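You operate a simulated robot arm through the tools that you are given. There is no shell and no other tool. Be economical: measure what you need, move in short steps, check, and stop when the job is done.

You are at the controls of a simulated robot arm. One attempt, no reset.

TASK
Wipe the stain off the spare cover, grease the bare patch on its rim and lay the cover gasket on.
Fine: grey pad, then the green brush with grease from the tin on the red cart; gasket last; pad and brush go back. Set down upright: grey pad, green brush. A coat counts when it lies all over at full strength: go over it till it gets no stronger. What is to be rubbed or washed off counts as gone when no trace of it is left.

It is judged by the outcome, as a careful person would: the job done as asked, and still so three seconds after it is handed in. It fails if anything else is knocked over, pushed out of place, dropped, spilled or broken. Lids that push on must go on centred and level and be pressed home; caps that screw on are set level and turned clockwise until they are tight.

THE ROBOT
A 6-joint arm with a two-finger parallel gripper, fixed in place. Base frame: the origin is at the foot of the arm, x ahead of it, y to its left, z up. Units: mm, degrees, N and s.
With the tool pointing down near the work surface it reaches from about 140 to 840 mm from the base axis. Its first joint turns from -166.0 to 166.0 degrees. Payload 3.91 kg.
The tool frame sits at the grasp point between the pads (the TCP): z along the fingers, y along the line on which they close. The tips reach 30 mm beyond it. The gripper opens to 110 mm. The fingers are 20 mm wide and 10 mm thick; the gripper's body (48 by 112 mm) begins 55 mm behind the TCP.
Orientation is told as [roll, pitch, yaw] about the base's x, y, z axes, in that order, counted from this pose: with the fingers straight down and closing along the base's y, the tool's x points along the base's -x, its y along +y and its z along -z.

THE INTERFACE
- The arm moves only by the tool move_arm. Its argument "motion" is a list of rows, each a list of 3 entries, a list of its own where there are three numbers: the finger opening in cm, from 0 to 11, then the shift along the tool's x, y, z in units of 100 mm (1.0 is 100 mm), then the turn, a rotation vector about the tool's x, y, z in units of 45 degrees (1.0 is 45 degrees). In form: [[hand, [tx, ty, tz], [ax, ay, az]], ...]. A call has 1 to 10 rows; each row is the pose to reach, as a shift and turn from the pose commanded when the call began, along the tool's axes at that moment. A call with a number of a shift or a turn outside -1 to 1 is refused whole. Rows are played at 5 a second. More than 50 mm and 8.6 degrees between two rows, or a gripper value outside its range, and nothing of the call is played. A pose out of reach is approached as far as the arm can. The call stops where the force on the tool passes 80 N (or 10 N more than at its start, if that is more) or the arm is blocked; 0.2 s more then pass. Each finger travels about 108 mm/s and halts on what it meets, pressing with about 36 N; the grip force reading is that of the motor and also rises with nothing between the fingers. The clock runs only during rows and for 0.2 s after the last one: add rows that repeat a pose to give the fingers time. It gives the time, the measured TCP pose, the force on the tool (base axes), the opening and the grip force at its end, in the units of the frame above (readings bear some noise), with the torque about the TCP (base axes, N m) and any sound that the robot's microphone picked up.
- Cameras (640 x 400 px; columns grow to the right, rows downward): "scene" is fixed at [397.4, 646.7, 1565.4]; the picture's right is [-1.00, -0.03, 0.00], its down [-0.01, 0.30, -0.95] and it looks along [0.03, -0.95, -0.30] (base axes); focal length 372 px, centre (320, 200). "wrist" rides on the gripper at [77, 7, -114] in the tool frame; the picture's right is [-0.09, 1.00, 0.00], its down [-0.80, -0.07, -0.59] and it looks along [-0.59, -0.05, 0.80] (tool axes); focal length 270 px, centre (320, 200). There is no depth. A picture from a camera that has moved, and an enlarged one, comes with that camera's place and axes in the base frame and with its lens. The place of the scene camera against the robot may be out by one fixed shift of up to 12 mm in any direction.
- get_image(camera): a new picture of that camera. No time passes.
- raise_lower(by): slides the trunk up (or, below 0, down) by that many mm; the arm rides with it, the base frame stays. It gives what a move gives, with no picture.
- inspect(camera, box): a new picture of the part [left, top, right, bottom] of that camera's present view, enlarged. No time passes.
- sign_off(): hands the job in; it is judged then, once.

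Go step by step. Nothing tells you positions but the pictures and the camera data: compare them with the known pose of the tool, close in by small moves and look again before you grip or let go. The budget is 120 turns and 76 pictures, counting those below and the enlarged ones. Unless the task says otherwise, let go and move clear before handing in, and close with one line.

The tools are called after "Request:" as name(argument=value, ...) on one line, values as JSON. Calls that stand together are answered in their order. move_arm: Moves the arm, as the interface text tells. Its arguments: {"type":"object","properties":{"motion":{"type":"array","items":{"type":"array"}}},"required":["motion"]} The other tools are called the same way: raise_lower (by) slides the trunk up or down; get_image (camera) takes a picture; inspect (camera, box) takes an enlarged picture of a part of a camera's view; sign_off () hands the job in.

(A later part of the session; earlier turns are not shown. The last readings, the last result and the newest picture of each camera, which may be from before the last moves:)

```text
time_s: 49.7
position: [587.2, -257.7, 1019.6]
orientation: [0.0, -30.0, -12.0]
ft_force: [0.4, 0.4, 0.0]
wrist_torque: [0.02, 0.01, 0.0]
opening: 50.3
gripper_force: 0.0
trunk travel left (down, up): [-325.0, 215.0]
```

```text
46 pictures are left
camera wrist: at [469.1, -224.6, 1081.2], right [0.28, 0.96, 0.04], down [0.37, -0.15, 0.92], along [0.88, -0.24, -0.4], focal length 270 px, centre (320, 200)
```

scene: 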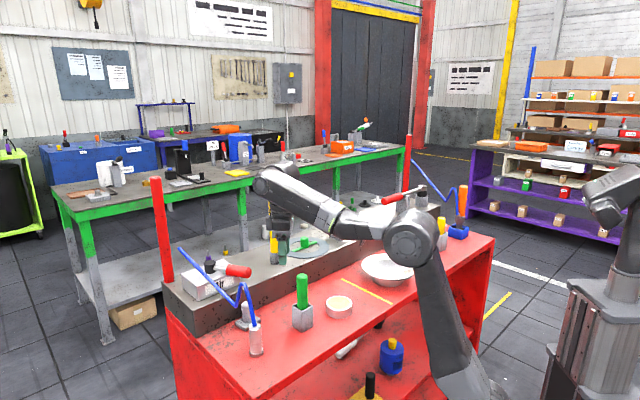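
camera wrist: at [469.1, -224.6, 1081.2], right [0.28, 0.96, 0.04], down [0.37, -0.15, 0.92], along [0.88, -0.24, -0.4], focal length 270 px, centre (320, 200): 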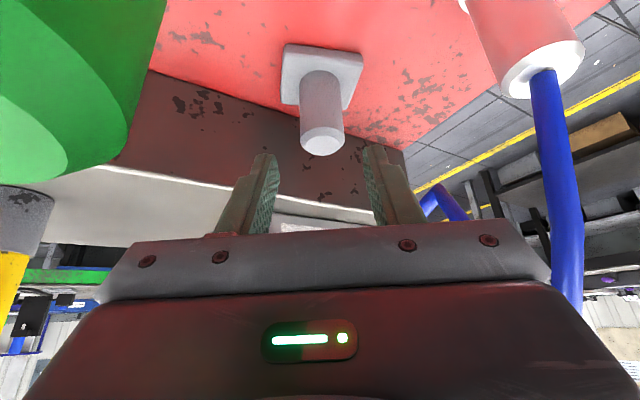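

The pad stands upright in its place. Next I'll rise, straighten the gripper and move toward the green brush.

Request:
move_arm(motion=[[5, [-0.17, 0, -0.29], [0, 0, 0]], [5, [-0.34, 0, -0.58], [0, 0, 0]], [5, [-0.5, 0, -0.866], [0, 0, 0]]])

Request:
move_arm(motion=[[5, [0, 0, 0], [0, 0.167, 0]], [5, [0, 0, 0], [0, 0.333, 0]], [5, [0, 0, 0], [0, 0.5, 0]], [5, [0, 0, 0], [0, 0.667, 0]]])

Request:
move_arm(motion=[[5, [0.45, -0.13, 0], [0, 0, 0]], [5, [0.9, -0.26, 0], [0, 0, 0]]])

Request:
get_image(camera="wrist")

```text
time_s: 50.5
position: [585.2, -258.4, 1121.3]
orientation: [0.0, -30.0, -12.1]
ft_force: [-0.3, -0.6, 0.8]
wrist_torque: [0.0, 0.0, 0.01]
opening: 50.2
gripper_force: 0.0
trunk travel left (down, up): [-325.0, 215.0]
```

```text
time_s: 51.5
position: [587.5, -258.6, 1119.5]
orientation: [0.0, 0.2, -12.0]
ft_force: [-0.3, 0.4, 0.0]
wrist_torque: [0.04, -0.01, 0.0]
opening: 50.1
gripper_force: 0.0
trunk travel left (down, up): [-325.0, 215.0]
```

```text
time_s: 52.1
position: [493.2, -264.8, 1120.9]
orientation: [0.0, -0.1, -12.0]
ft_force: [-0.4, -0.1, -0.6]
wrist_torque: [-0.04, 0.0, 0.01]
opening: 50.0
gripper_force: 0.1
trunk travel left (down, up): [-325.0, 215.0]
```

```text
45 pictures are left
camera wrist: at [420.2, -241.0, 1234.8], right [0.29, 0.96, 0.0], down [0.77, -0.24, 0.6], along [0.57, -0.17, -0.8], focal length 270 px, centre (320, 200)
```

wrist: 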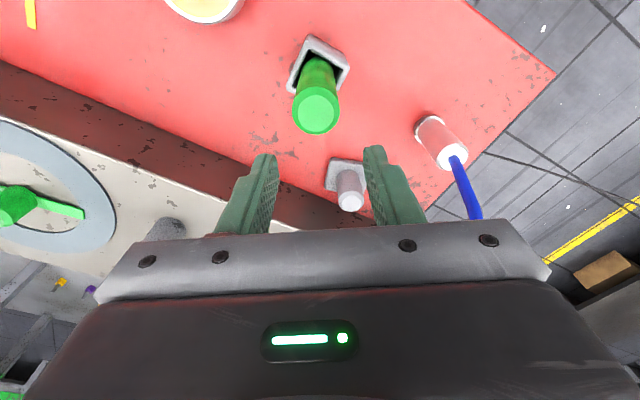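

The brush handle top is at about (473,-258,1061) and looks vertical. I'll align, descend and grip at z≈1030.

Request:
move_arm(motion=[[5, [0.214, 0.021, 0], [0, 0, 0]], [5, [0.214, 0.021, 0.3], [0, 0, 0]], [5, [0.214, 0.021, 0.6], [0, 0, 0]]])

Request:
get_image(camera="wrist")

```text
time_s: 52.9
position: [476.2, -258.7, 1059.0]
orientation: [0.0, 0.0, -12.1]
ft_force: [0.4, -0.2, -0.6]
wrist_torque: [0.02, 0.0, 0.0]
opening: 50.0
gripper_force: 0.0
trunk travel left (down, up): [-325.0, 215.0]
```

```text
44 pictures are left
camera wrist: at [402.8, -234.8, 1173.7], right [0.29, 0.96, 0.0], down [0.77, -0.24, 0.59], along [0.57, -0.17, -0.8], focal length 270 px, centre (320, 200)
```

wrist: 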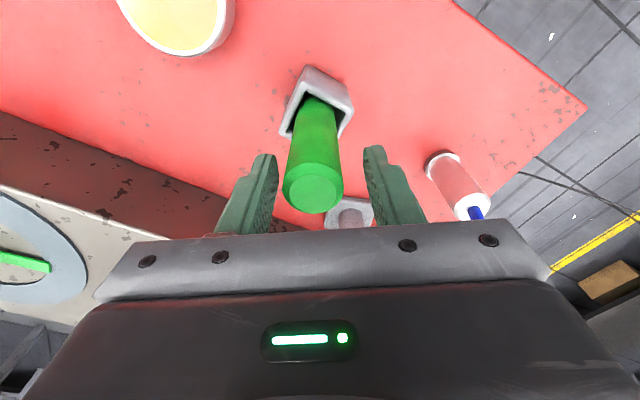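

Centred. Going down 28 mm, closing and lifting gently.

Request:
move_arm(motion=[[5, [0, -0.02, 0.28], [0, 0, 0]], [0, [0, -0.02, 0.28], [0, 0, 0]], [0, [0, -0.02, 0.28], [0, 0, 0]], [0, [0, -0.02, 0.28], [0, 0, 0]], [0, [0, -0.02, 0.28], [0, 0, 0]]])

Request:
move_arm(motion=[[0, [0, 0, -0.05], [0, 0, 0]], [0, [0, 0, -0.15], [0, 0, 0]], [0, [0, 0, -0.3], [0, 0, 0]]])

Request:
get_image(camera="wrist")

```text
time_s: 54.1
position: [474.7, -261.1, 1032.0]
orientation: [0.0, -0.1, -12.0]
ft_force: [0.0, 1.2, 0.2]
wrist_torque: [0.01, -0.01, -0.01]
opening: 29.6
gripper_force: 35.8
trunk travel left (down, up): [-325.0, 215.0]
```

```text
time_s: 54.9
position: [474.1, -260.9, 1063.1]
orientation: [0.0, -0.1, -12.0]
ft_force: [1.0, 0.0, -0.4]
wrist_torque: [0.01, -0.02, 0.0]
opening: 29.7
gripper_force: 35.8
trunk travel left (down, up): [-325.0, 215.0]
```

```text
43 pictures are left
camera wrist: at [401.3, -237.3, 1176.8], right [0.29, 0.96, 0.0], down [0.77, -0.24, 0.59], along [0.57, -0.17, -0.8], focal length 270 px, centre (320, 200)
```

wrist: 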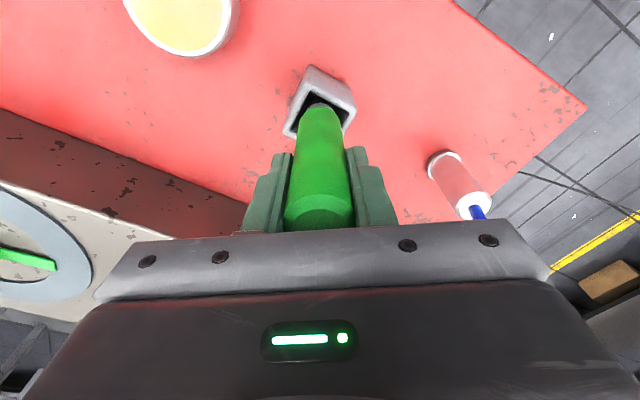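

The brush is held and sliding out. I'll raise by trunk and check its bottom end in the scene view.

Request:
raise_lower(by=120)

Request:
inspect(camera="scene", box=[220, 190, 400, 320])

```text
time_s: 56.4
position: [474.1, -260.8, 1182.1]
orientation: [-0.1, -0.1, -12.0]
ft_force: [0.6, 0.7, -0.7]
wrist_torque: [-0.03, 0.02, 0.01]
opening: 30.0
gripper_force: 36.2
trunk travel left (down, up): [-445.0, 95.0]
```

```text
3.08 times, centred on (310, 255) of scene
camera zoom: at [397.4, 646.7, 1565.4], right [-1.0, -0.03, 0.0], down [-0.01, 0.3, -0.95], along [0.03, -0.95, -0.3], focal length 1143 px, centre (351, 31)
```

zoom: 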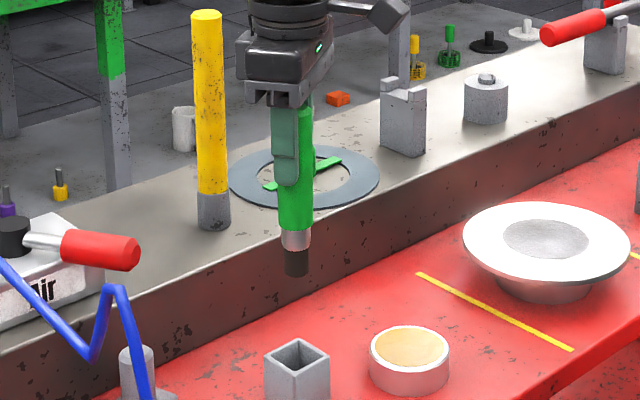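

The bristle tip is about 133 mm below the TCP. I'm moving over the tin at about (369,-338) and lowering above it.

Request:
move_arm(motion=[[0, [0.29, -0.323, 0], [0, 0, 0]], [0, [0.58, -0.647, 0], [0, 0, 0]], [0, [0.867, -0.97, 0], [0, 0, 0]]])

Request:
raise_lower(by=-95)

Request:
get_image(camera="wrist")

Request:
inspect(camera="scene", box=[270, 220, 410, 320])

```text
time_s: 57.2
position: [368.3, -335.8, 1183.8]
orientation: [0.0, 0.0, -12.0]
ft_force: [0.5, 0.2, -0.5]
wrist_torque: [-0.01, 0.0, 0.02]
opening: 29.7
gripper_force: 35.6
trunk travel left (down, up): [-445.0, 95.0]
```

```text
time_s: 58.5
position: [370.6, -336.8, 1088.2]
orientation: [0.0, 0.0, -11.9]
ft_force: [0.0, -0.6, -1.4]
wrist_torque: [-0.01, 0.03, 0.02]
opening: 30.4
gripper_force: 35.6
trunk travel left (down, up): [-350.0, 190.0]
```

```text
41 pictures are left
camera wrist: at [296.9, -312.9, 1202.9], right [0.29, 0.96, 0.0], down [0.77, -0.24, 0.59], along [0.57, -0.17, -0.8], focal length 270 px, centre (320, 200)
```

wrist: 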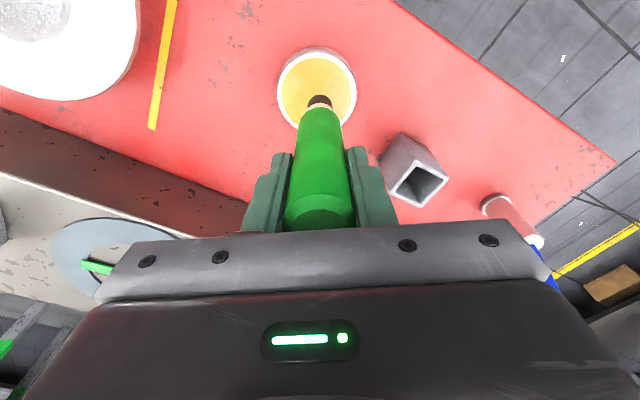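

```text
4.00 times, centred on (340, 270) of scene
camera zoom: at [397.4, 646.7, 1565.4], right [-1.0, -0.03, 0.0], down [-0.01, 0.3, -0.95], along [0.03, -0.95, -0.3], focal length 1486 px, centre (240, -80)
```

zoom: 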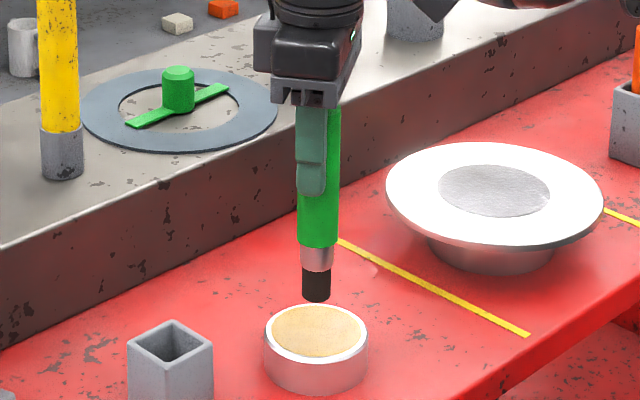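

The brush is right over the tin. I'm lowering in steps to the grease.

Request:
move_arm(motion=[[0, [0, 0, 0.2], [0, 0, 0]], [0, [0, 0, 0.36], [0, 0, 0]]])

Request:
move_arm(motion=[[0, [0, 0, 0.05], [0, 0, 0]]])

Request:
inspect(camera="scene", box=[270, 220, 410, 320])

```text
time_s: 59.1
position: [368.5, -339.0, 1056.2]
orientation: [-0.2, -0.4, -12.0]
ft_force: [-0.4, 2.6, 24.3]
wrist_torque: [0.34, 0.11, 0.02]
opening: 29.6
gripper_force: 36.2
trunk travel left (down, up): [-350.0, 190.0]
```

```text
time_s: 59.5
position: [368.4, -335.7, 1053.6]
orientation: [-0.3, -0.5, -12.0]
ft_force: [-0.7, -0.9, 56.4]
wrist_torque: [-0.01, 0.14, 0.2]
opening: 30.0
gripper_force: 36.3
trunk travel left (down, up): [-350.0, 190.0]
```

```text
4.00 times, centred on (340, 270) of scene
camera zoom: at [397.4, 646.7, 1565.4], right [-1.0, -0.03, 0.0], down [-0.01, 0.3, -0.95], along [0.03, -0.95, -0.3], focal length 1486 px, centre (240, -80)
```

zoom: 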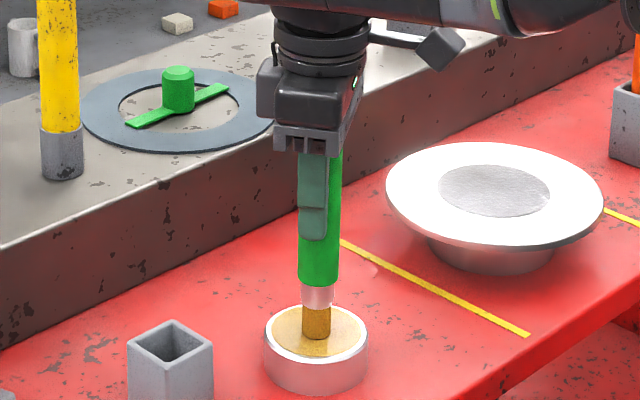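

The bristles are loaded yellow with grease. I'll raise and swing toward the cover, with a view that shows the whole rim.

Request:
raise_lower(by=95)

Request:
move_arm(motion=[[0, [0.16, -0.211, -0.07], [0, 0, 0.14]], [0, [0.32, -0.422, -0.14], [0, 0, 0.281]], [0, [0.479, -0.633, -0.2], [0, 0, 0.422]]])

Request:
move_arm(motion=[[0, [0.081, -0.247, -0.07], [0, 0, 0.14]], [0, [0.162, -0.494, -0.14], [0, 0, 0.281]], [0, [0.243, -0.741, -0.2], [0, 0, 0.422]]])

Request:
inspect(camera="wrist", box=[80, 10, 400, 220])

```text
time_s: 60.8
position: [370.3, -336.4, 1141.7]
orientation: [0.0, 0.0, -12.0]
ft_force: [-0.3, 0.2, -0.6]
wrist_torque: [0.02, 0.03, -0.04]
opening: 29.5
gripper_force: 36.0
trunk travel left (down, up): [-445.0, 95.0]
```

```text
time_s: 61.6
position: [308.1, -388.5, 1164.7]
orientation: [0.0, 0.0, -31.1]
ft_force: [-0.2, 0.0, -1.3]
wrist_torque: [0.0, -0.01, 0.0]
opening: 29.8
gripper_force: 36.0
trunk travel left (down, up): [-445.0, 95.0]
```

```text
time_s: 62.4
position: [249.6, -438.2, 1181.9]
orientation: [0.0, 0.0, -50.1]
ft_force: [0.2, 0.8, -0.2]
wrist_torque: [-0.03, -0.01, -0.03]
opening: 30.0
gripper_force: 35.9
trunk travel left (down, up): [-445.0, 95.0]
```

```text
1.90 times, centred on (240, 115) of wrist
camera zoom: at [206.7, -373.8, 1296.4], right [0.82, 0.57, 0.0], down [0.46, -0.66, 0.59], along [0.34, -0.49, -0.8], focal length 515 px, centre (472, 362)
```

zoom: 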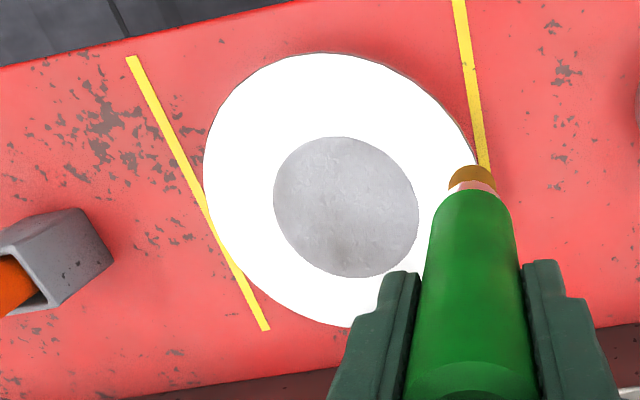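

The cover centre now appears at about (207,-533), so the harder scrub nudged it by about 20 mm, and I'll use less force from here. The rim is glaring white, so I'll hover over the cover so the dark gripper reflects and reveals the patch.

Request:
move_arm(motion=[[0, [-0.15, -0.31, 0.13], [0, 0, 0]], [0, [-0.3, -0.62, 0.26], [0, 0, 0]], [0, [-0.45, -0.94, 0.35], [0, 0, 0]]])

Request:
inspect(camera="wrist", box=[160, 0, 480, 210])

Request:
inspect(camera="scene", box=[330, 220, 450, 300])

```text
time_s: 63.2
position: [207.8, -533.4, 1145.3]
orientation: [0.1, -0.1, -50.0]
ft_force: [0.2, 0.2, 0.2]
wrist_torque: [0.0, 0.01, 0.03]
opening: 29.8
gripper_force: 36.1
trunk travel left (down, up): [-445.0, 95.0]
```

```text
1.90 times, centred on (320, 105) of wrist
camera zoom: at [163.6, -467.8, 1260.1], right [0.82, 0.57, 0.0], down [0.46, -0.66, 0.59], along [0.34, -0.49, -0.8], focal length 515 px, centre (320, 381)
```

zoom: 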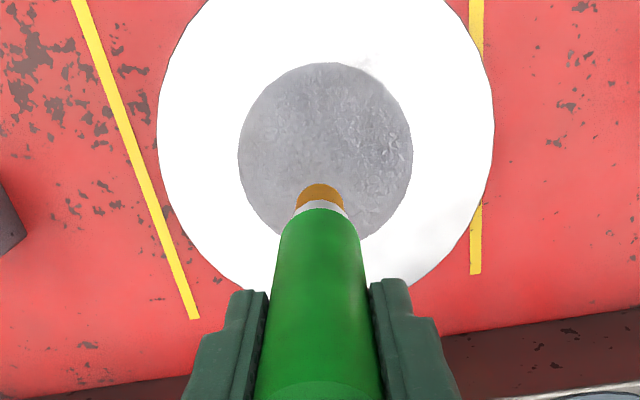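

```text
5.00 times, centred on (390, 260) of scene
camera zoom: at [397.4, 646.7, 1565.4], right [-1.0, -0.03, 0.0], down [-0.01, 0.3, -0.95], along [0.03, -0.95, -0.3], focal length 1857 px, centre (-30, -100)
```

zoom: 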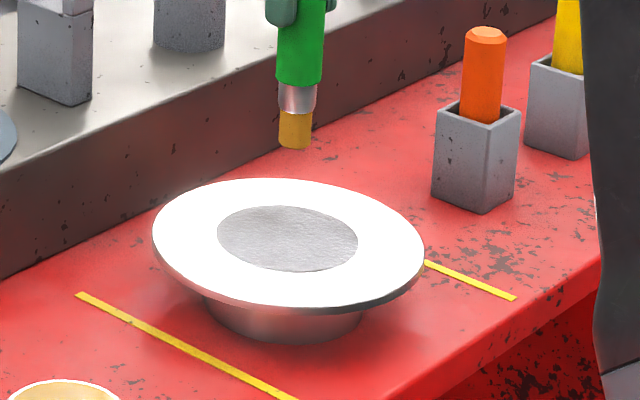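

The rim still glares and the centre disc is rough grey. I'll zoom tightly on the disc and on the lower-right rim.

Request:
inspect(camera="wrist", box=[270, 20, 390, 100])

Request:
inspect(camera="wrist", box=[340, 20, 440, 160])

```text
5.00 times, centred on (330, 60) of wrist
camera zoom: at [163.6, -467.8, 1260.1], right [0.82, 0.57, 0.0], down [0.46, -0.66, 0.59], along [0.34, -0.49, -0.8], focal length 1351 px, centre (270, 900)
```

zoom: 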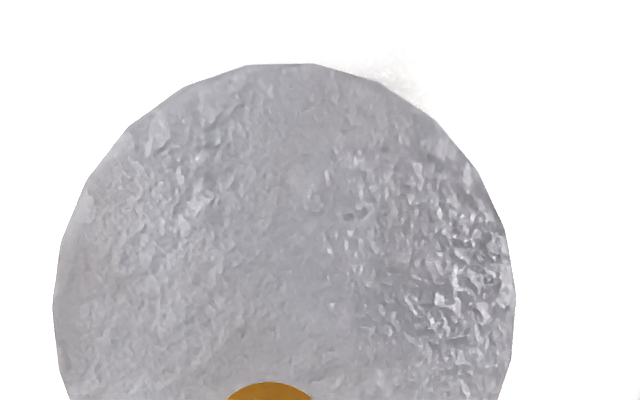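

```text
2.86 times, centred on (390, 90) of wrist
camera zoom: at [163.6, -467.8, 1260.1], right [0.82, 0.57, 0.0], down [0.46, -0.66, 0.59], along [0.34, -0.49, -0.8], focal length 772 px, centre (120, 514)
```

zoom: 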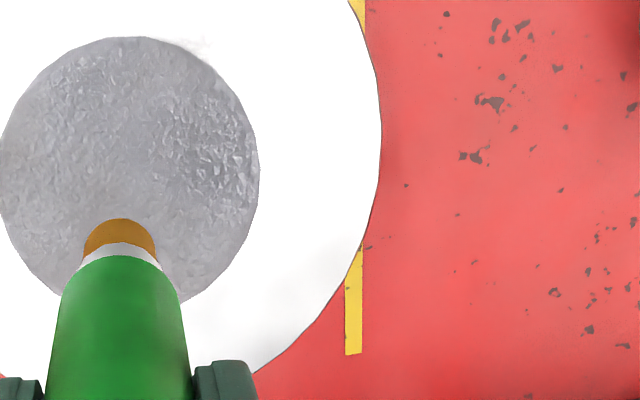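

There's a faint grey smudge just outside the disc on the +y side, matching the speckled area seen before. I'll lean the gripper again for a lower-glare angle on that rim area.

Request:
move_arm(motion=[[0, [0.22, 0.22, 0.05], [0, 0, 0]], [0, [0.44, 0.43, 0.1], [0, 0, 0]], [0, [0.667, 0.65, 0.15], [0, 0, 0]]])

Request:
move_arm(motion=[[0, [0, 0, 0], [0, -0.167, 0]], [0, [0, 0, 0], [0, -0.333, 0]], [0, [0, 0, 0], [0, -0.5, 0]], [0, [0, 0, 0], [0, -0.667, 0]]])

Request:
inspect(camera="wrist", box=[160, 0, 480, 210])

```text
time_s: 64.0
position: [213.9, -441.4, 1131.8]
orientation: [0.0, -0.1, -50.0]
ft_force: [-0.4, -0.4, -1.0]
wrist_torque: [0.0, 0.0, 0.02]
opening: 29.7
gripper_force: 35.6
trunk travel left (down, up): [-445.0, 95.0]
```

```text
time_s: 65.0
position: [214.5, -440.7, 1131.7]
orientation: [0.0, -30.2, -50.0]
ft_force: [-0.3, 0.3, 0.2]
wrist_torque: [-0.03, 0.01, -0.03]
opening: 29.9
gripper_force: 35.8
trunk travel left (down, up): [-445.0, 95.0]
```

```text
1.90 times, centred on (320, 105) of wrist
camera zoom: at [140.4, -341.1, 1192.6], right [0.81, 0.58, 0.04], down [0.2, -0.35, 0.92], along [0.55, -0.74, -0.4], focal length 515 px, centre (320, 381)
```

zoom: 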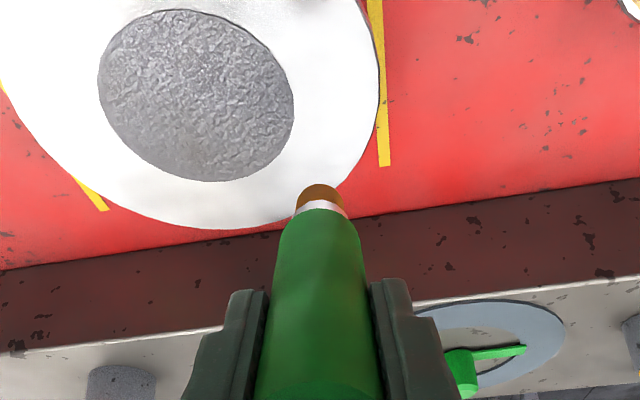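

The far half of the rim is clean. I'll pull back to see the near side of the rim.

Request:
move_arm(motion=[[0, [0.33, -0.1, -0.2], [0, 0, 0]], [0, [0.69, -0.2, -0.4], [0, 0, 0]]])

Request:
inspect(camera="wrist", box=[160, 0, 480, 210])

```text
time_s: 65.6
position: [145.0, -395.0, 1130.2]
orientation: [0.0, -30.0, -49.9]
ft_force: [-0.8, -0.3, -1.2]
wrist_torque: [0.03, 0.0, 0.02]
opening: 29.8
gripper_force: 36.0
trunk travel left (down, up): [-445.0, 95.0]
```

```text
1.90 times, centred on (320, 105) of wrist
camera zoom: at [71.1, -293.2, 1191.0], right [0.81, 0.58, 0.04], down [0.2, -0.35, 0.92], along [0.55, -0.73, -0.4], focal length 515 px, centre (320, 381)
```

zoom: 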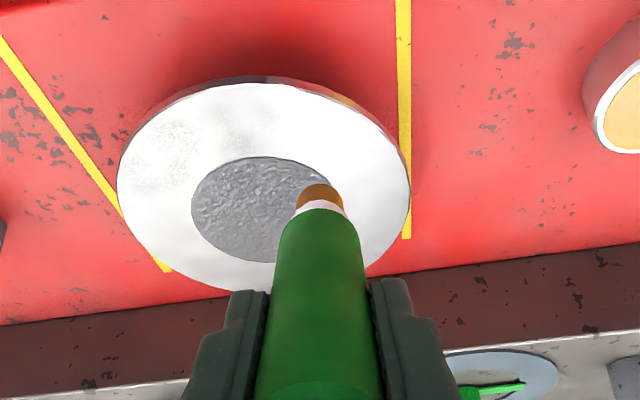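

Faint marks show on the left rim, so I'll zoom in on them.

Request:
inspect(camera="wrist", box=[210, 35, 310, 105])

```text
5.71 times, centred on (260, 70) of wrist
camera zoom: at [71.1, -293.2, 1191.0], right [0.81, 0.58, 0.04], down [0.2, -0.35, 0.92], along [0.55, -0.73, -0.4], focal length 1544 px, centre (663, 943)
```

zoom: 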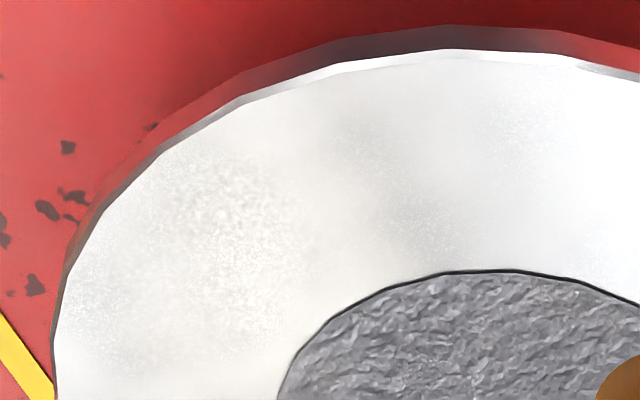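

The zoom re-renders sharply, so I'll inspect the mottled area tightly, along with the rest of the near rim.

Request:
inspect(camera="wrist", box=[222, 50, 272, 85])

Request:
inspect(camera="wrist", box=[280, 40, 370, 110])

```text
11.43 times, centred on (247, 68) of wrist
camera zoom: at [71.1, -293.2, 1191.0], right [0.81, 0.58, 0.04], down [0.2, -0.35, 0.92], along [0.55, -0.73, -0.4], focal length 3089 px, centre (1154, 1714)
```

zoom: 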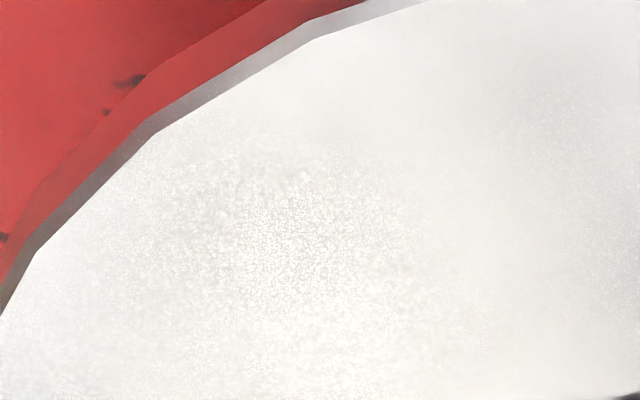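

```text
5.71 times, centred on (325, 75) of wrist
camera zoom: at [71.1, -293.2, 1191.0], right [0.81, 0.58, 0.04], down [0.2, -0.35, 0.92], along [0.55, -0.73, -0.4], focal length 1544 px, centre (291, 914)
```

zoom: 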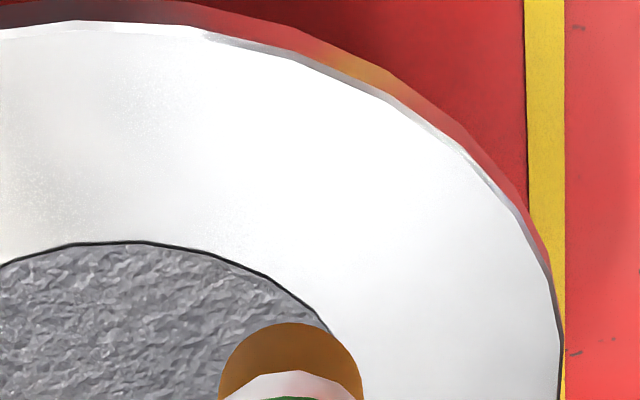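

The mottling is only specular noise, so the stain is gone and the sole bare, rough area on the cover is the grey disc. I'll straighten up and position the brush above it.

Request:
move_arm(motion=[[0, [0, 0, 0], [0, 0.167, 0]], [0, [0, 0, 0], [0, 0.333, 0]], [0, [0, 0, 0], [0, 0.5, 0]], [0, [0, 0, 0], [0, 0.667, 0]]])

Request:
move_arm(motion=[[0, [-0.36, -0.1, 0], [0, 0, 0]], [0, [-0.73, -0.2, 0], [0, 0, 0]]])

Request:
move_arm(motion=[[0, [-0.36, -0.1, 0], [0, 0, 0]], [0, [-0.73, -0.2, 0.1], [0, 0, 0]], [0, [-0.73, -0.2, 0.25], [0, 0, 0]]])

Request:
inspect(camera="wrist", box=[200, 10, 440, 160])

```text
time_s: 66.6
position: [148.9, -393.5, 1132.5]
orientation: [0.0, 0.3, -50.0]
ft_force: [0.1, 0.8, -1.6]
wrist_torque: [-0.04, -0.03, 0.0]
opening: 29.7
gripper_force: 35.7
trunk travel left (down, up): [-445.0, 95.0]
```

```text
time_s: 67.2
position: [180.6, -463.4, 1133.7]
orientation: [-0.1, 0.1, -50.0]
ft_force: [0.6, -1.0, -0.8]
wrist_torque: [0.02, 0.03, 0.02]
opening: 29.7
gripper_force: 35.7
trunk travel left (down, up): [-445.0, 95.0]
```

```text
time_s: 68.0
position: [212.1, -531.5, 1108.8]
orientation: [0.1, -0.1, -50.0]
ft_force: [0.1, 0.1, -0.4]
wrist_torque: [0.01, 0.01, -0.01]
opening: 29.6
gripper_force: 36.3
trunk travel left (down, up): [-445.0, 95.0]
```

```text
2.67 times, centred on (320, 85) of wrist
camera zoom: at [169.2, -467.8, 1222.8], right [0.82, 0.57, 0.0], down [0.46, -0.66, 0.59], along [0.34, -0.49, -0.8], focal length 721 px, centre (320, 507)
```

zoom: 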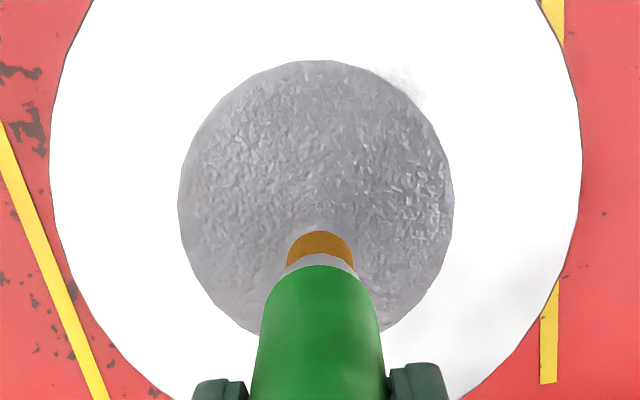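

The disc centre is at about (206,-525) with a radius of about 51. I'm shifting there and descending to a light contact.

Request:
move_arm(motion=[[0, [0.09, 0, 0], [0, 0, 0]], [0, [0.09, 0, 0.16], [0, 0, 0]]])

Request:
move_arm(motion=[[0, [0, 0, 0.03], [0, 0, 0]]])

Request:
move_arm(motion=[[0, [0, 0, 0.03], [0, 0, 0]]])

```text
time_s: 68.6
position: [204.7, -524.1, 1092.8]
orientation: [0.0, 0.0, -50.0]
ft_force: [-0.4, 0.3, -0.1]
wrist_torque: [0.01, 0.0, 0.01]
opening: 29.6
gripper_force: 35.9
trunk travel left (down, up): [-445.0, 95.0]
```

```text
time_s: 69.0
position: [205.6, -524.3, 1089.1]
orientation: [0.0, 0.0, -50.0]
ft_force: [-0.2, -0.8, 0.2]
wrist_torque: [0.01, 0.02, -0.03]
opening: 29.7
gripper_force: 35.5
trunk travel left (down, up): [-445.0, 95.0]
```

```text
time_s: 69.4
position: [204.3, -524.0, 1085.7]
orientation: [-0.1, 0.1, -50.1]
ft_force: [0.7, 0.4, -0.4]
wrist_torque: [-0.03, 0.01, -0.02]
opening: 29.8
gripper_force: 36.3
trunk travel left (down, up): [-445.0, 95.0]
```

Request:
move_arm(motion=[[0, [0, 0, 0.02], [0, 0, 0]]])

Request:
move_arm(motion=[[0, [0, 0, 0.02], [0, 0, 0]]])

Request:
move_arm(motion=[[0, [0, 0, 0.015], [0, 0, 0]]])

```text
time_s: 69.8
position: [204.3, -523.5, 1085.9]
orientation: [0.0, 0.0, -50.0]
ft_force: [-0.5, 0.4, 0.1]
wrist_torque: [0.0, 0.03, 0.02]
opening: 29.6
gripper_force: 36.6
trunk travel left (down, up): [-445.0, 95.0]
```

```text
time_s: 70.2
position: [205.1, -524.1, 1083.2]
orientation: [0.0, 0.0, -49.9]
ft_force: [-0.2, 0.3, -0.2]
wrist_torque: [-0.03, -0.02, 0.02]
opening: 29.5
gripper_force: 35.7
trunk travel left (down, up): [-445.0, 95.0]
```

```text
time_s: 70.6
position: [205.0, -523.4, 1082.0]
orientation: [0.1, 0.0, -50.0]
ft_force: [-0.4, 1.4, -0.6]
wrist_torque: [-0.01, 0.02, -0.01]
opening: 29.9
gripper_force: 35.3
trunk travel left (down, up): [-445.0, 95.0]
```

Request:
move_arm(motion=[[0, [0, 0, 0.02], [0, 0, 0]]])

Request:
move_arm(motion=[[0, [0, 0, 0.02], [0, 0, 0]]])

Request:
move_arm(motion=[[0, [0, 0, 0.02], [0, 0, 0]]])

Request:
inspect(camera="scene", box=[330, 220, 450, 300])

```text
time_s: 71.0
position: [205.1, -523.8, 1079.1]
orientation: [0.0, 0.0, -50.1]
ft_force: [-0.4, -0.1, -1.6]
wrist_torque: [-0.02, 0.0, 0.01]
opening: 29.8
gripper_force: 35.8
trunk travel left (down, up): [-445.0, 95.0]
```

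```text
time_s: 71.4
position: [205.0, -523.6, 1076.9]
orientation: [0.0, 0.0, -50.1]
ft_force: [0.2, 0.5, -0.6]
wrist_torque: [0.0, -0.02, 0.0]
opening: 29.6
gripper_force: 35.6
trunk travel left (down, up): [-445.0, 95.0]
```

```text
time_s: 71.8
position: [204.5, -524.0, 1074.7]
orientation: [-0.1, 0.0, -49.9]
ft_force: [0.1, 1.1, 5.2]
wrist_torque: [0.11, -0.01, -0.01]
opening: 29.9
gripper_force: 35.4
trunk travel left (down, up): [-445.0, 95.0]
```

```text
5.00 times, centred on (390, 260) of scene
camera zoom: at [397.4, 646.7, 1565.4], right [-1.0, -0.03, 0.0], down [-0.01, 0.3, -0.95], along [0.03, -0.95, -0.3], focal length 1857 px, centre (-30, -100)
```

zoom: 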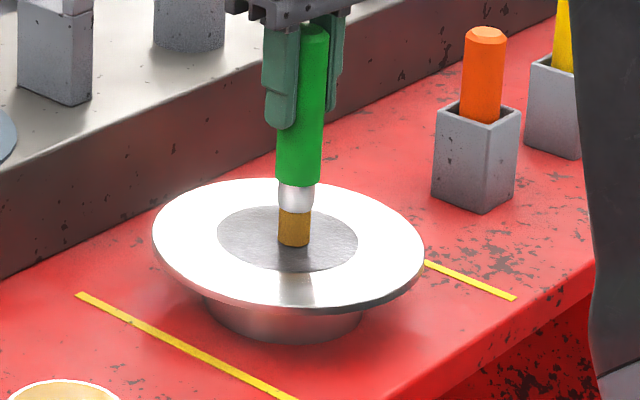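

Light contact is at TCP z≈1075 with about 5 N. I'll make a test stroke, lift and look.

Request:
move_arm(motion=[[0, [0, 0.1, 0], [0, 0, 0]], [0, [0, 0.2, 0], [0, 0, 0]], [0, [0, 0.1, 0], [0, 0, 0]], [0, [0, 0, 0], [0, 0, 0]], [0, [0, -0.1, 0], [0, 0, 0]], [0, [0, -0.2, 0], [0, 0, 0]], [0, [0, -0.1, 0], [0, 0, 0]], [0, [0, 0, 0], [0, 0, 0]]])

Request:
move_arm(motion=[[0, [0, 0, -0.2], [0, 0, 0]], [0, [-0.3, 0, -0.3], [0, 0, 0]]])

Request:
inspect(camera="wrist", box=[200, 0, 440, 150])

```text
time_s: 73.6
position: [204.3, -525.8, 1076.4]
orientation: [0.0, 0.0, -49.9]
ft_force: [-1.3, -0.6, 5.2]
wrist_torque: [0.03, 0.13, 0.0]
opening: 29.7
gripper_force: 35.9
trunk travel left (down, up): [-445.0, 95.0]
```

```text
time_s: 74.2
position: [227.3, -549.2, 1105.1]
orientation: [0.0, 0.1, -50.0]
ft_force: [-0.7, -0.1, -0.6]
wrist_torque: [-0.02, 0.0, -0.01]
opening: 29.8
gripper_force: 36.1
trunk travel left (down, up): [-445.0, 95.0]
```

```text
2.67 times, centred on (320, 75) of wrist
camera zoom: at [182.8, -485.0, 1219.1], right [0.82, 0.57, 0.0], down [0.46, -0.66, 0.59], along [0.34, -0.49, -0.8], focal length 721 px, centre (320, 533)
```

zoom: 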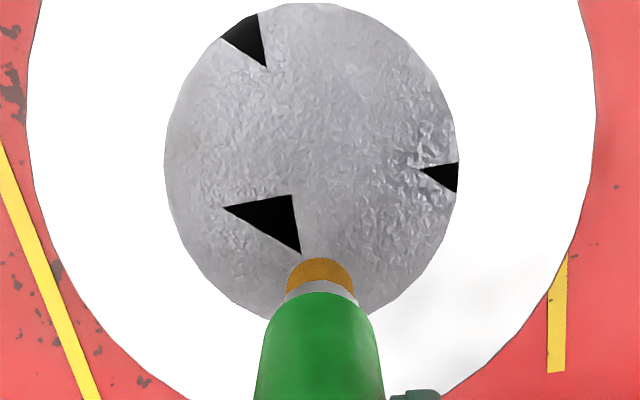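

The disc didn't take grease and shows z-fighting, so it is just the cover's recess face. The bare patch must be on the white flange, so I'll view the cover from another azimuth to beat the glare.

Request:
move_arm(motion=[[0, [0.15, 0.2, -0.3], [0, 0, 0]], [0, [0.29, 0.41, -0.6], [0, 0, 0]]])

Request:
move_arm(motion=[[0, [0, 0, 0], [0, 0, -0.18]], [0, [0, 0, 0], [0, 0, -0.36]], [0, [0, 0, 0], [0, 0, -0.54]], [0, [0, 0, 0], [0, 0, -0.72]], [0, [0, 0, 0], [0, 0, -0.9]]])

Request:
move_arm(motion=[[0, [0, 0, 0], [0, 0, -0.18]], [0, [0, 0, 0], [0, 0, -0.36]], [0, [0, 0, 0], [0, 0, -0.54]], [0, [0, 0, 0], [0, 0, -0.72]], [0, [0, 0, 0], [0, 0, -0.9]]])

Request:
inspect(camera="wrist", box=[140, 0, 500, 230])

```text
time_s: 74.8
position: [240.9, -497.7, 1162.0]
orientation: [-0.1, -0.1, -50.0]
ft_force: [-0.4, 1.0, -0.1]
wrist_torque: [-0.05, 0.02, 0.02]
opening: 29.7
gripper_force: 35.6
trunk travel left (down, up): [-445.0, 95.0]
```

```text
time_s: 76.0
position: [238.5, -497.5, 1164.5]
orientation: [0.0, 0.0, -9.3]
ft_force: [-0.5, 0.0, -0.5]
wrist_torque: [0.03, 0.0, -0.01]
opening: 29.6
gripper_force: 36.1
trunk travel left (down, up): [-445.0, 95.0]
```

```text
time_s: 77.2
position: [238.2, -498.1, 1164.7]
orientation: [0.1, 0.0, 31.1]
ft_force: [-0.4, 0.1, -0.6]
wrist_torque: [0.01, 0.0, -0.03]
opening: 29.4
gripper_force: 35.9
trunk travel left (down, up): [-445.0, 95.0]
```

```text
1.74 times, centred on (320, 115) of wrist
camera zoom: at [168.9, -530.9, 1278.7], right [-0.44, 0.9, 0.0], down [0.72, 0.35, 0.59], along [0.53, 0.26, -0.8], focal length 470 px, centre (320, 348)
```

zoom: 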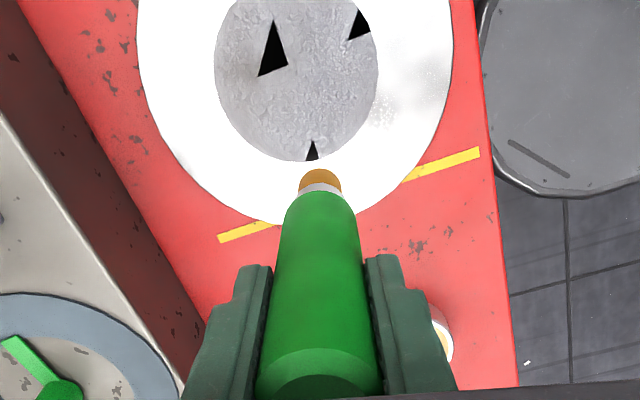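

From here a speckled grey patch shows on the flange at about (190,-462), which fits the earlier speckle. I'll zoom in there and along the rest of the near rim.

Request:
inspect(camera="wrist", box=[325, 15, 405, 75])

Request:
move_arm(motion=[[0, [-0.4, 0, 0], [0, 0, 0]], [0, [-0.8, 0, 0], [0, 0, 0]]])

Request:
inspect(camera="wrist", box=[200, 0, 440, 150])

```text
6.67 times, centred on (365, 45) of wrist
camera zoom: at [168.9, -530.9, 1278.7], right [-0.44, 0.9, 0.0], down [0.72, 0.35, 0.59], along [0.53, 0.26, -0.8], focal length 1802 px, centre (20, 1233)
```

zoom: 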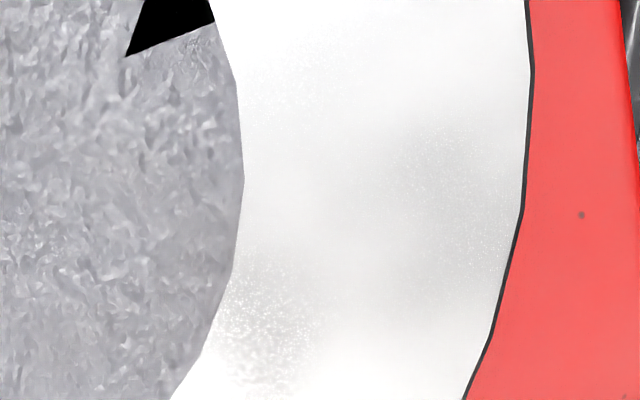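

```text
time_s: 77.8
position: [305.6, -457.4, 1163.2]
orientation: [0.0, -0.1, 31.0]
ft_force: [-0.2, -0.4, -0.3]
wrist_torque: [0.03, 0.01, 0.01]
opening: 29.8
gripper_force: 36.2
trunk travel left (down, up): [-445.0, 95.0]
```

```text
2.67 times, centred on (320, 75) of wrist
camera zoom: at [238.7, -490.0, 1277.8], right [-0.44, 0.9, 0.0], down [0.72, 0.35, 0.59], along [0.53, 0.26, -0.8], focal length 721 px, centre (320, 533)
```

zoom: 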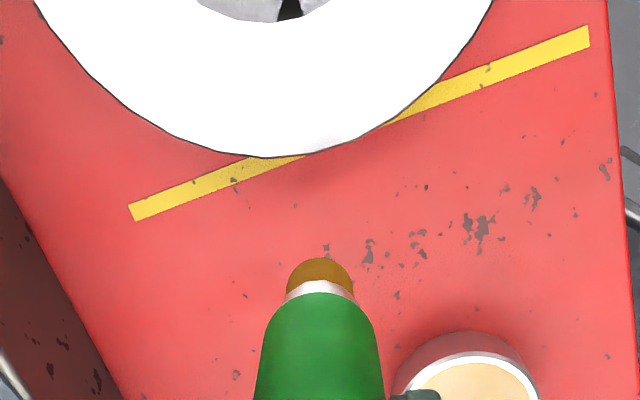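

Those speckles shift with viewpoint, so they are reflections. The direct test is to touch the greased brush lightly on the flange and see whether it takes, so I'll go to the near (+y) side first.

Request:
move_arm(motion=[[0, [0.33, 0.17, 0.05], [0, 0, 0]], [0, [0.66, 0.35, 0.2], [0, 0, 0]], [0, [0.99, 0.52, 0.4], [0, 0, 0]], [0, [0.99, 0.52, 0.71], [0, 0, 0]]])

Request:
move_arm(motion=[[0, [0, 0, 0.03], [0, 0, 0]]])

Request:
move_arm(motion=[[0, [0, 0, 0.02], [0, 0, 0]]])

Request:
move_arm(motion=[[0, [0, 0, 0.02], [0, 0, 0]]])

```text
time_s: 78.8
position: [194.6, -465.5, 1090.9]
orientation: [0.0, 0.1, 31.0]
ft_force: [-0.8, 0.7, -1.0]
wrist_torque: [0.03, -0.04, -0.02]
opening: 29.6
gripper_force: 36.4
trunk travel left (down, up): [-445.0, 95.0]
```

```text
time_s: 79.2
position: [194.3, -465.0, 1087.8]
orientation: [0.1, 0.0, 31.0]
ft_force: [-0.6, 0.2, -0.3]
wrist_torque: [-0.02, 0.03, -0.02]
opening: 29.7
gripper_force: 35.8
trunk travel left (down, up): [-445.0, 95.0]
```

```text
time_s: 79.6
position: [192.7, -465.2, 1087.0]
orientation: [0.1, -0.1, 31.0]
ft_force: [-0.9, 0.7, -0.5]
wrist_torque: [-0.02, 0.01, -0.01]
opening: 29.7
gripper_force: 36.1
trunk travel left (down, up): [-445.0, 95.0]
```

```text
time_s: 80.0
position: [194.0, -466.1, 1086.9]
orientation: [0.0, -0.1, 31.1]
ft_force: [0.0, -0.5, -0.9]
wrist_torque: [-0.04, -0.01, -0.02]
opening: 29.8
gripper_force: 36.0
trunk travel left (down, up): [-445.0, 95.0]
```

Request:
move_arm(motion=[[0, [0, 0, 0.03], [0, 0, 0]]])

Request:
move_arm(motion=[[0, [0, 0, 0.02], [0, 0, 0]]])

Request:
move_arm(motion=[[0, [0, 0, 0.02], [0, 0, 0]]])

Request:
move_arm(motion=[[0, [0, 0, 0.015], [0, 0, 0]]])

Request:
inspect(camera="scene", box=[340, 230, 430, 290])

```text
time_s: 80.4
position: [193.2, -464.1, 1083.1]
orientation: [0.0, 0.0, 31.0]
ft_force: [-0.6, 0.3, 0.5]
wrist_torque: [0.01, 0.01, -0.04]
opening: 29.7
gripper_force: 35.7
trunk travel left (down, up): [-445.0, 95.0]
```

```text
time_s: 80.8
position: [193.5, -463.9, 1081.6]
orientation: [0.0, 0.0, 31.0]
ft_force: [0.7, -0.3, -0.7]
wrist_torque: [0.0, 0.01, 0.0]
opening: 29.6
gripper_force: 36.2
trunk travel left (down, up): [-445.0, 95.0]
```

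```text
time_s: 81.2
position: [194.0, -463.9, 1079.4]
orientation: [0.0, 0.0, 30.9]
ft_force: [-0.1, -0.3, -0.2]
wrist_torque: [0.02, -0.02, 0.03]
opening: 29.7
gripper_force: 36.3
trunk travel left (down, up): [-445.0, 95.0]
```

```text
time_s: 81.6
position: [193.8, -464.3, 1077.9]
orientation: [-0.1, 0.0, 31.0]
ft_force: [0.5, 0.8, -0.2]
wrist_torque: [-0.04, 0.01, 0.04]
opening: 29.8
gripper_force: 35.9
trunk travel left (down, up): [-445.0, 95.0]
```

```text
6.67 times, centred on (385, 260) of scene
camera zoom: at [397.4, 646.7, 1565.4], right [-1.0, -0.03, 0.0], down [-0.01, 0.3, -0.95], along [0.03, -0.95, -0.3], focal length 2476 px, centre (-113, -200)
```

zoom: 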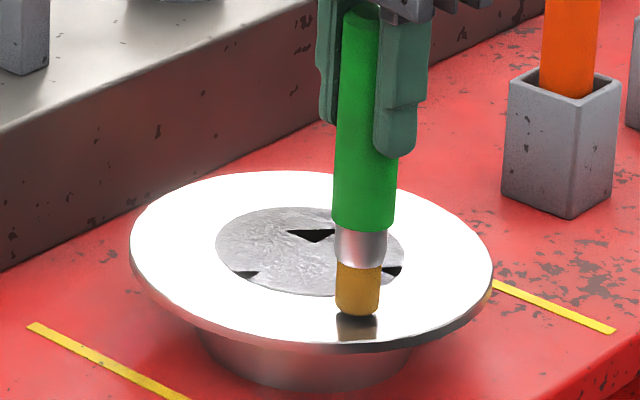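

The brush is almost touching, and the flange is at nearly the same level as the disc. I'll go on to contact and make a short test stroke along the rim.

Request:
move_arm(motion=[[0, [0, 0, 0.02], [0, 0, 0]]])

Request:
move_arm(motion=[[0, [0, 0, 0.015], [0, 0, 0]]])

Request:
move_arm(motion=[[0, [0.1, 0, 0], [0, 0, 0]], [0, [0.2, 0, 0], [0, 0, 0]], [0, [0.1, 0, 0], [0, 0, 0]], [0, [0, 0, 0], [0, 0, 0]], [0, [-0.1, 0, 0], [0, 0, 0]], [0, [-0.2, 0, 0], [0, 0, 0]]])

Request:
inspect(camera="scene", box=[340, 230, 430, 290])

```text
time_s: 82.0
position: [194.2, -463.7, 1074.1]
orientation: [0.0, -0.1, 30.9]
ft_force: [1.2, 0.1, -0.5]
wrist_torque: [0.0, 0.02, -0.01]
opening: 29.5
gripper_force: 36.2
trunk travel left (down, up): [-445.0, 95.0]
```

```text
time_s: 82.4
position: [195.3, -463.4, 1075.6]
orientation: [0.0, 0.0, 30.9]
ft_force: [0.4, 1.4, 3.7]
wrist_torque: [0.07, -0.02, 0.02]
opening: 29.7
gripper_force: 36.0
trunk travel left (down, up): [-445.0, 95.0]
```

```text
time_s: 83.8
position: [210.1, -452.3, 1075.0]
orientation: [0.0, 0.0, 31.1]
ft_force: [-0.8, -0.4, 8.3]
wrist_torque: [-0.09, 0.2, 0.02]
opening: 29.8
gripper_force: 35.6
trunk travel left (down, up): [-445.0, 95.0]
```

```text
6.67 times, centred on (385, 260) of scene
camera zoom: at [397.4, 646.7, 1565.4], right [-1.0, -0.03, 0.0], down [-0.01, 0.3, -0.95], along [0.03, -0.95, -0.3], focal length 2476 px, centre (-113, -200)
```

zoom: 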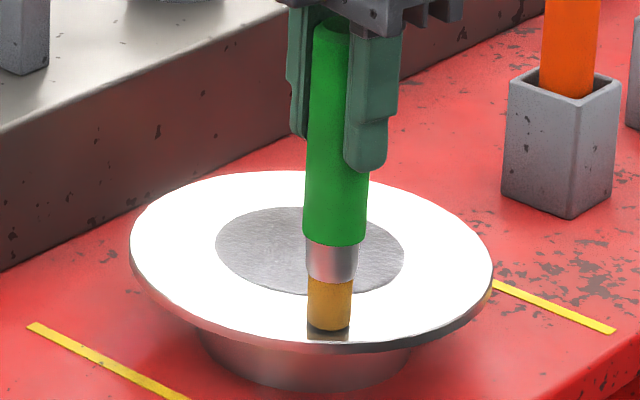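

No colour there either. I'll sweep the brush lightly all round the flange at mid-radius; wherever the patch is, yellow should appear.

Request:
move_arm(motion=[[0, [-0.123, -0.138, 0], [0, 0, 0]], [0, [-0.235, -0.288, 0], [0, 0, 0]], [0, [-0.304, -0.464, 0], [0, 0, 0]], [0, [-0.325, -0.65, 0], [0, 0, 0]], [0, [-0.297, -0.836, 0], [0, 0, 0]]])

Request:
move_arm(motion=[[0, [0.074, -0.172, 0], [0, 0, 0]], [0, [0.192, -0.319, 0], [0, 0, 0]], [0, [0.342, -0.431, 0], [0, 0, 0]], [0, [0.517, -0.5, 0], [0, 0, 0]], [0, [0.704, -0.522, 0], [0, 0, 0]], [0, [0.89, -0.493, 0], [0, 0, 0]]])

Request:
inspect(camera="scene", box=[340, 230, 430, 290])

```text
time_s: 85.0
position: [278.1, -509.8, 1075.2]
orientation: [-0.2, 0.0, 31.0]
ft_force: [-1.8, 3.4, 19.0]
wrist_torque: [0.47, 0.2, -0.03]
opening: 30.0
gripper_force: 36.5
trunk travel left (down, up): [-445.0, 95.0]
```

```text
time_s: 86.4
position: [229.1, -596.1, 1075.2]
orientation: [0.0, 0.1, 31.0]
ft_force: [3.7, 2.1, 16.7]
wrist_torque: [0.22, -0.41, -0.01]
opening: 29.6
gripper_force: 36.1
trunk travel left (down, up): [-445.0, 95.0]
```

```text
6.67 times, centred on (385, 260) of scene
camera zoom: at [397.4, 646.7, 1565.4], right [-1.0, -0.03, 0.0], down [-0.01, 0.3, -0.95], along [0.03, -0.95, -0.3], focal length 2476 px, centre (-113, -200)
```

zoom: 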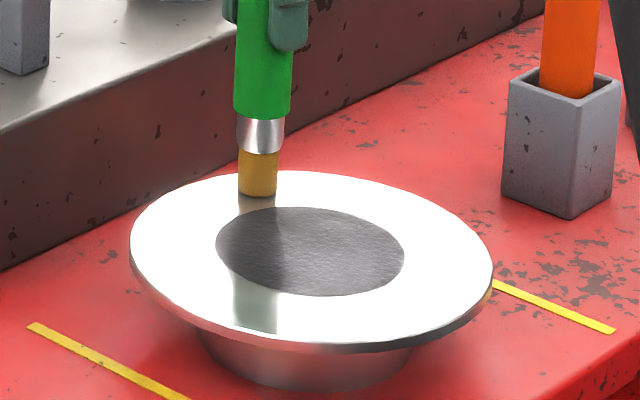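

Nothing yellow on that half. I'm continuing round the other half, slightly lighter.

Request:
move_arm(motion=[[0, [0.172, 0.074, -0.01], [0, 0, 0]], [0, [0.319, 0.192, -0.01], [0, 0, 0]], [0, [0.431, 0.342, -0.01], [0, 0, 0]], [0, [0.5, 0.517, -0.01], [0, 0, 0]], [0, [0.522, 0.704, -0.01], [0, 0, 0]], [0, [0.493, 0.89, -0.01], [0, 0, 0]]])

Request:
move_arm(motion=[[0, [-0.074, 0.172, 0], [0, 0, 0]], [0, [-0.192, 0.319, 0], [0, 0, 0]], [0, [-0.342, 0.431, 0], [0, 0, 0]], [0, [-0.517, 0.5, 0], [0, 0, 0]], [0, [-0.704, 0.522, 0], [0, 0, 0]], [0, [-0.89, 0.493, 0], [0, 0, 0]]])

Request:
move_arm(motion=[[0, [0, 0, -0.2], [0, 0, 0]], [0, [0, 0, -0.6], [0, 0, 0]], [0, [-0.3, 0.3, -0.8], [0, 0, 0]]])

Request:
inspect(camera="scene", box=[340, 230, 430, 290])

Request:
inspect(camera="wrist", box=[100, 0, 440, 200])

```text
time_s: 87.8
position: [140.6, -548.4, 1074.5]
orientation: [0.0, 0.0, 31.1]
ft_force: [-0.4, 2.3, 1.2]
wrist_torque: [0.15, 0.1, -0.03]
opening: 29.7
gripper_force: 36.0
trunk travel left (down, up): [-445.0, 95.0]
```

```text
time_s: 89.2
position: [192.2, -459.7, 1075.1]
orientation: [0.1, 0.0, 31.0]
ft_force: [0.9, 0.0, -0.3]
wrist_torque: [-0.02, -0.04, 0.02]
opening: 29.9
gripper_force: 36.1
trunk travel left (down, up): [-445.0, 95.0]
```

```text
time_s: 90.0
position: [203.4, -418.8, 1157.2]
orientation: [0.0, 0.0, 31.0]
ft_force: [0.1, 0.0, -0.3]
wrist_torque: [0.02, -0.02, -0.01]
opening: 29.6
gripper_force: 35.4
trunk travel left (down, up): [-445.0, 95.0]
```

```text
6.67 times, centred on (385, 260) of scene
camera zoom: at [397.4, 646.7, 1565.4], right [-1.0, -0.03, 0.0], down [-0.01, 0.3, -0.95], along [0.03, -0.95, -0.3], focal length 2476 px, centre (-113, -200)
```

zoom: 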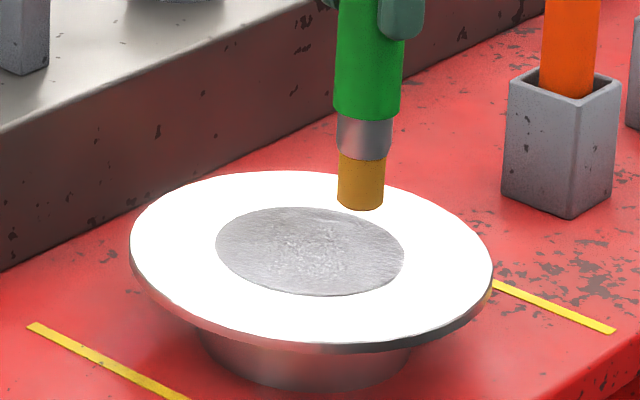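

```text
1.88 times, centred on (270, 100) of wrist
camera zoom: at [135.3, -451.4, 1272.3], right [-0.44, 0.9, 0.0], down [0.72, 0.35, 0.59], along [0.53, 0.26, -0.8], focal length 509 px, centre (414, 388)
```

zoom: 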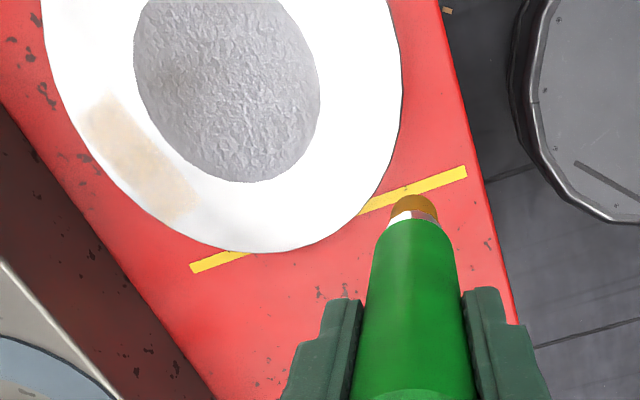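

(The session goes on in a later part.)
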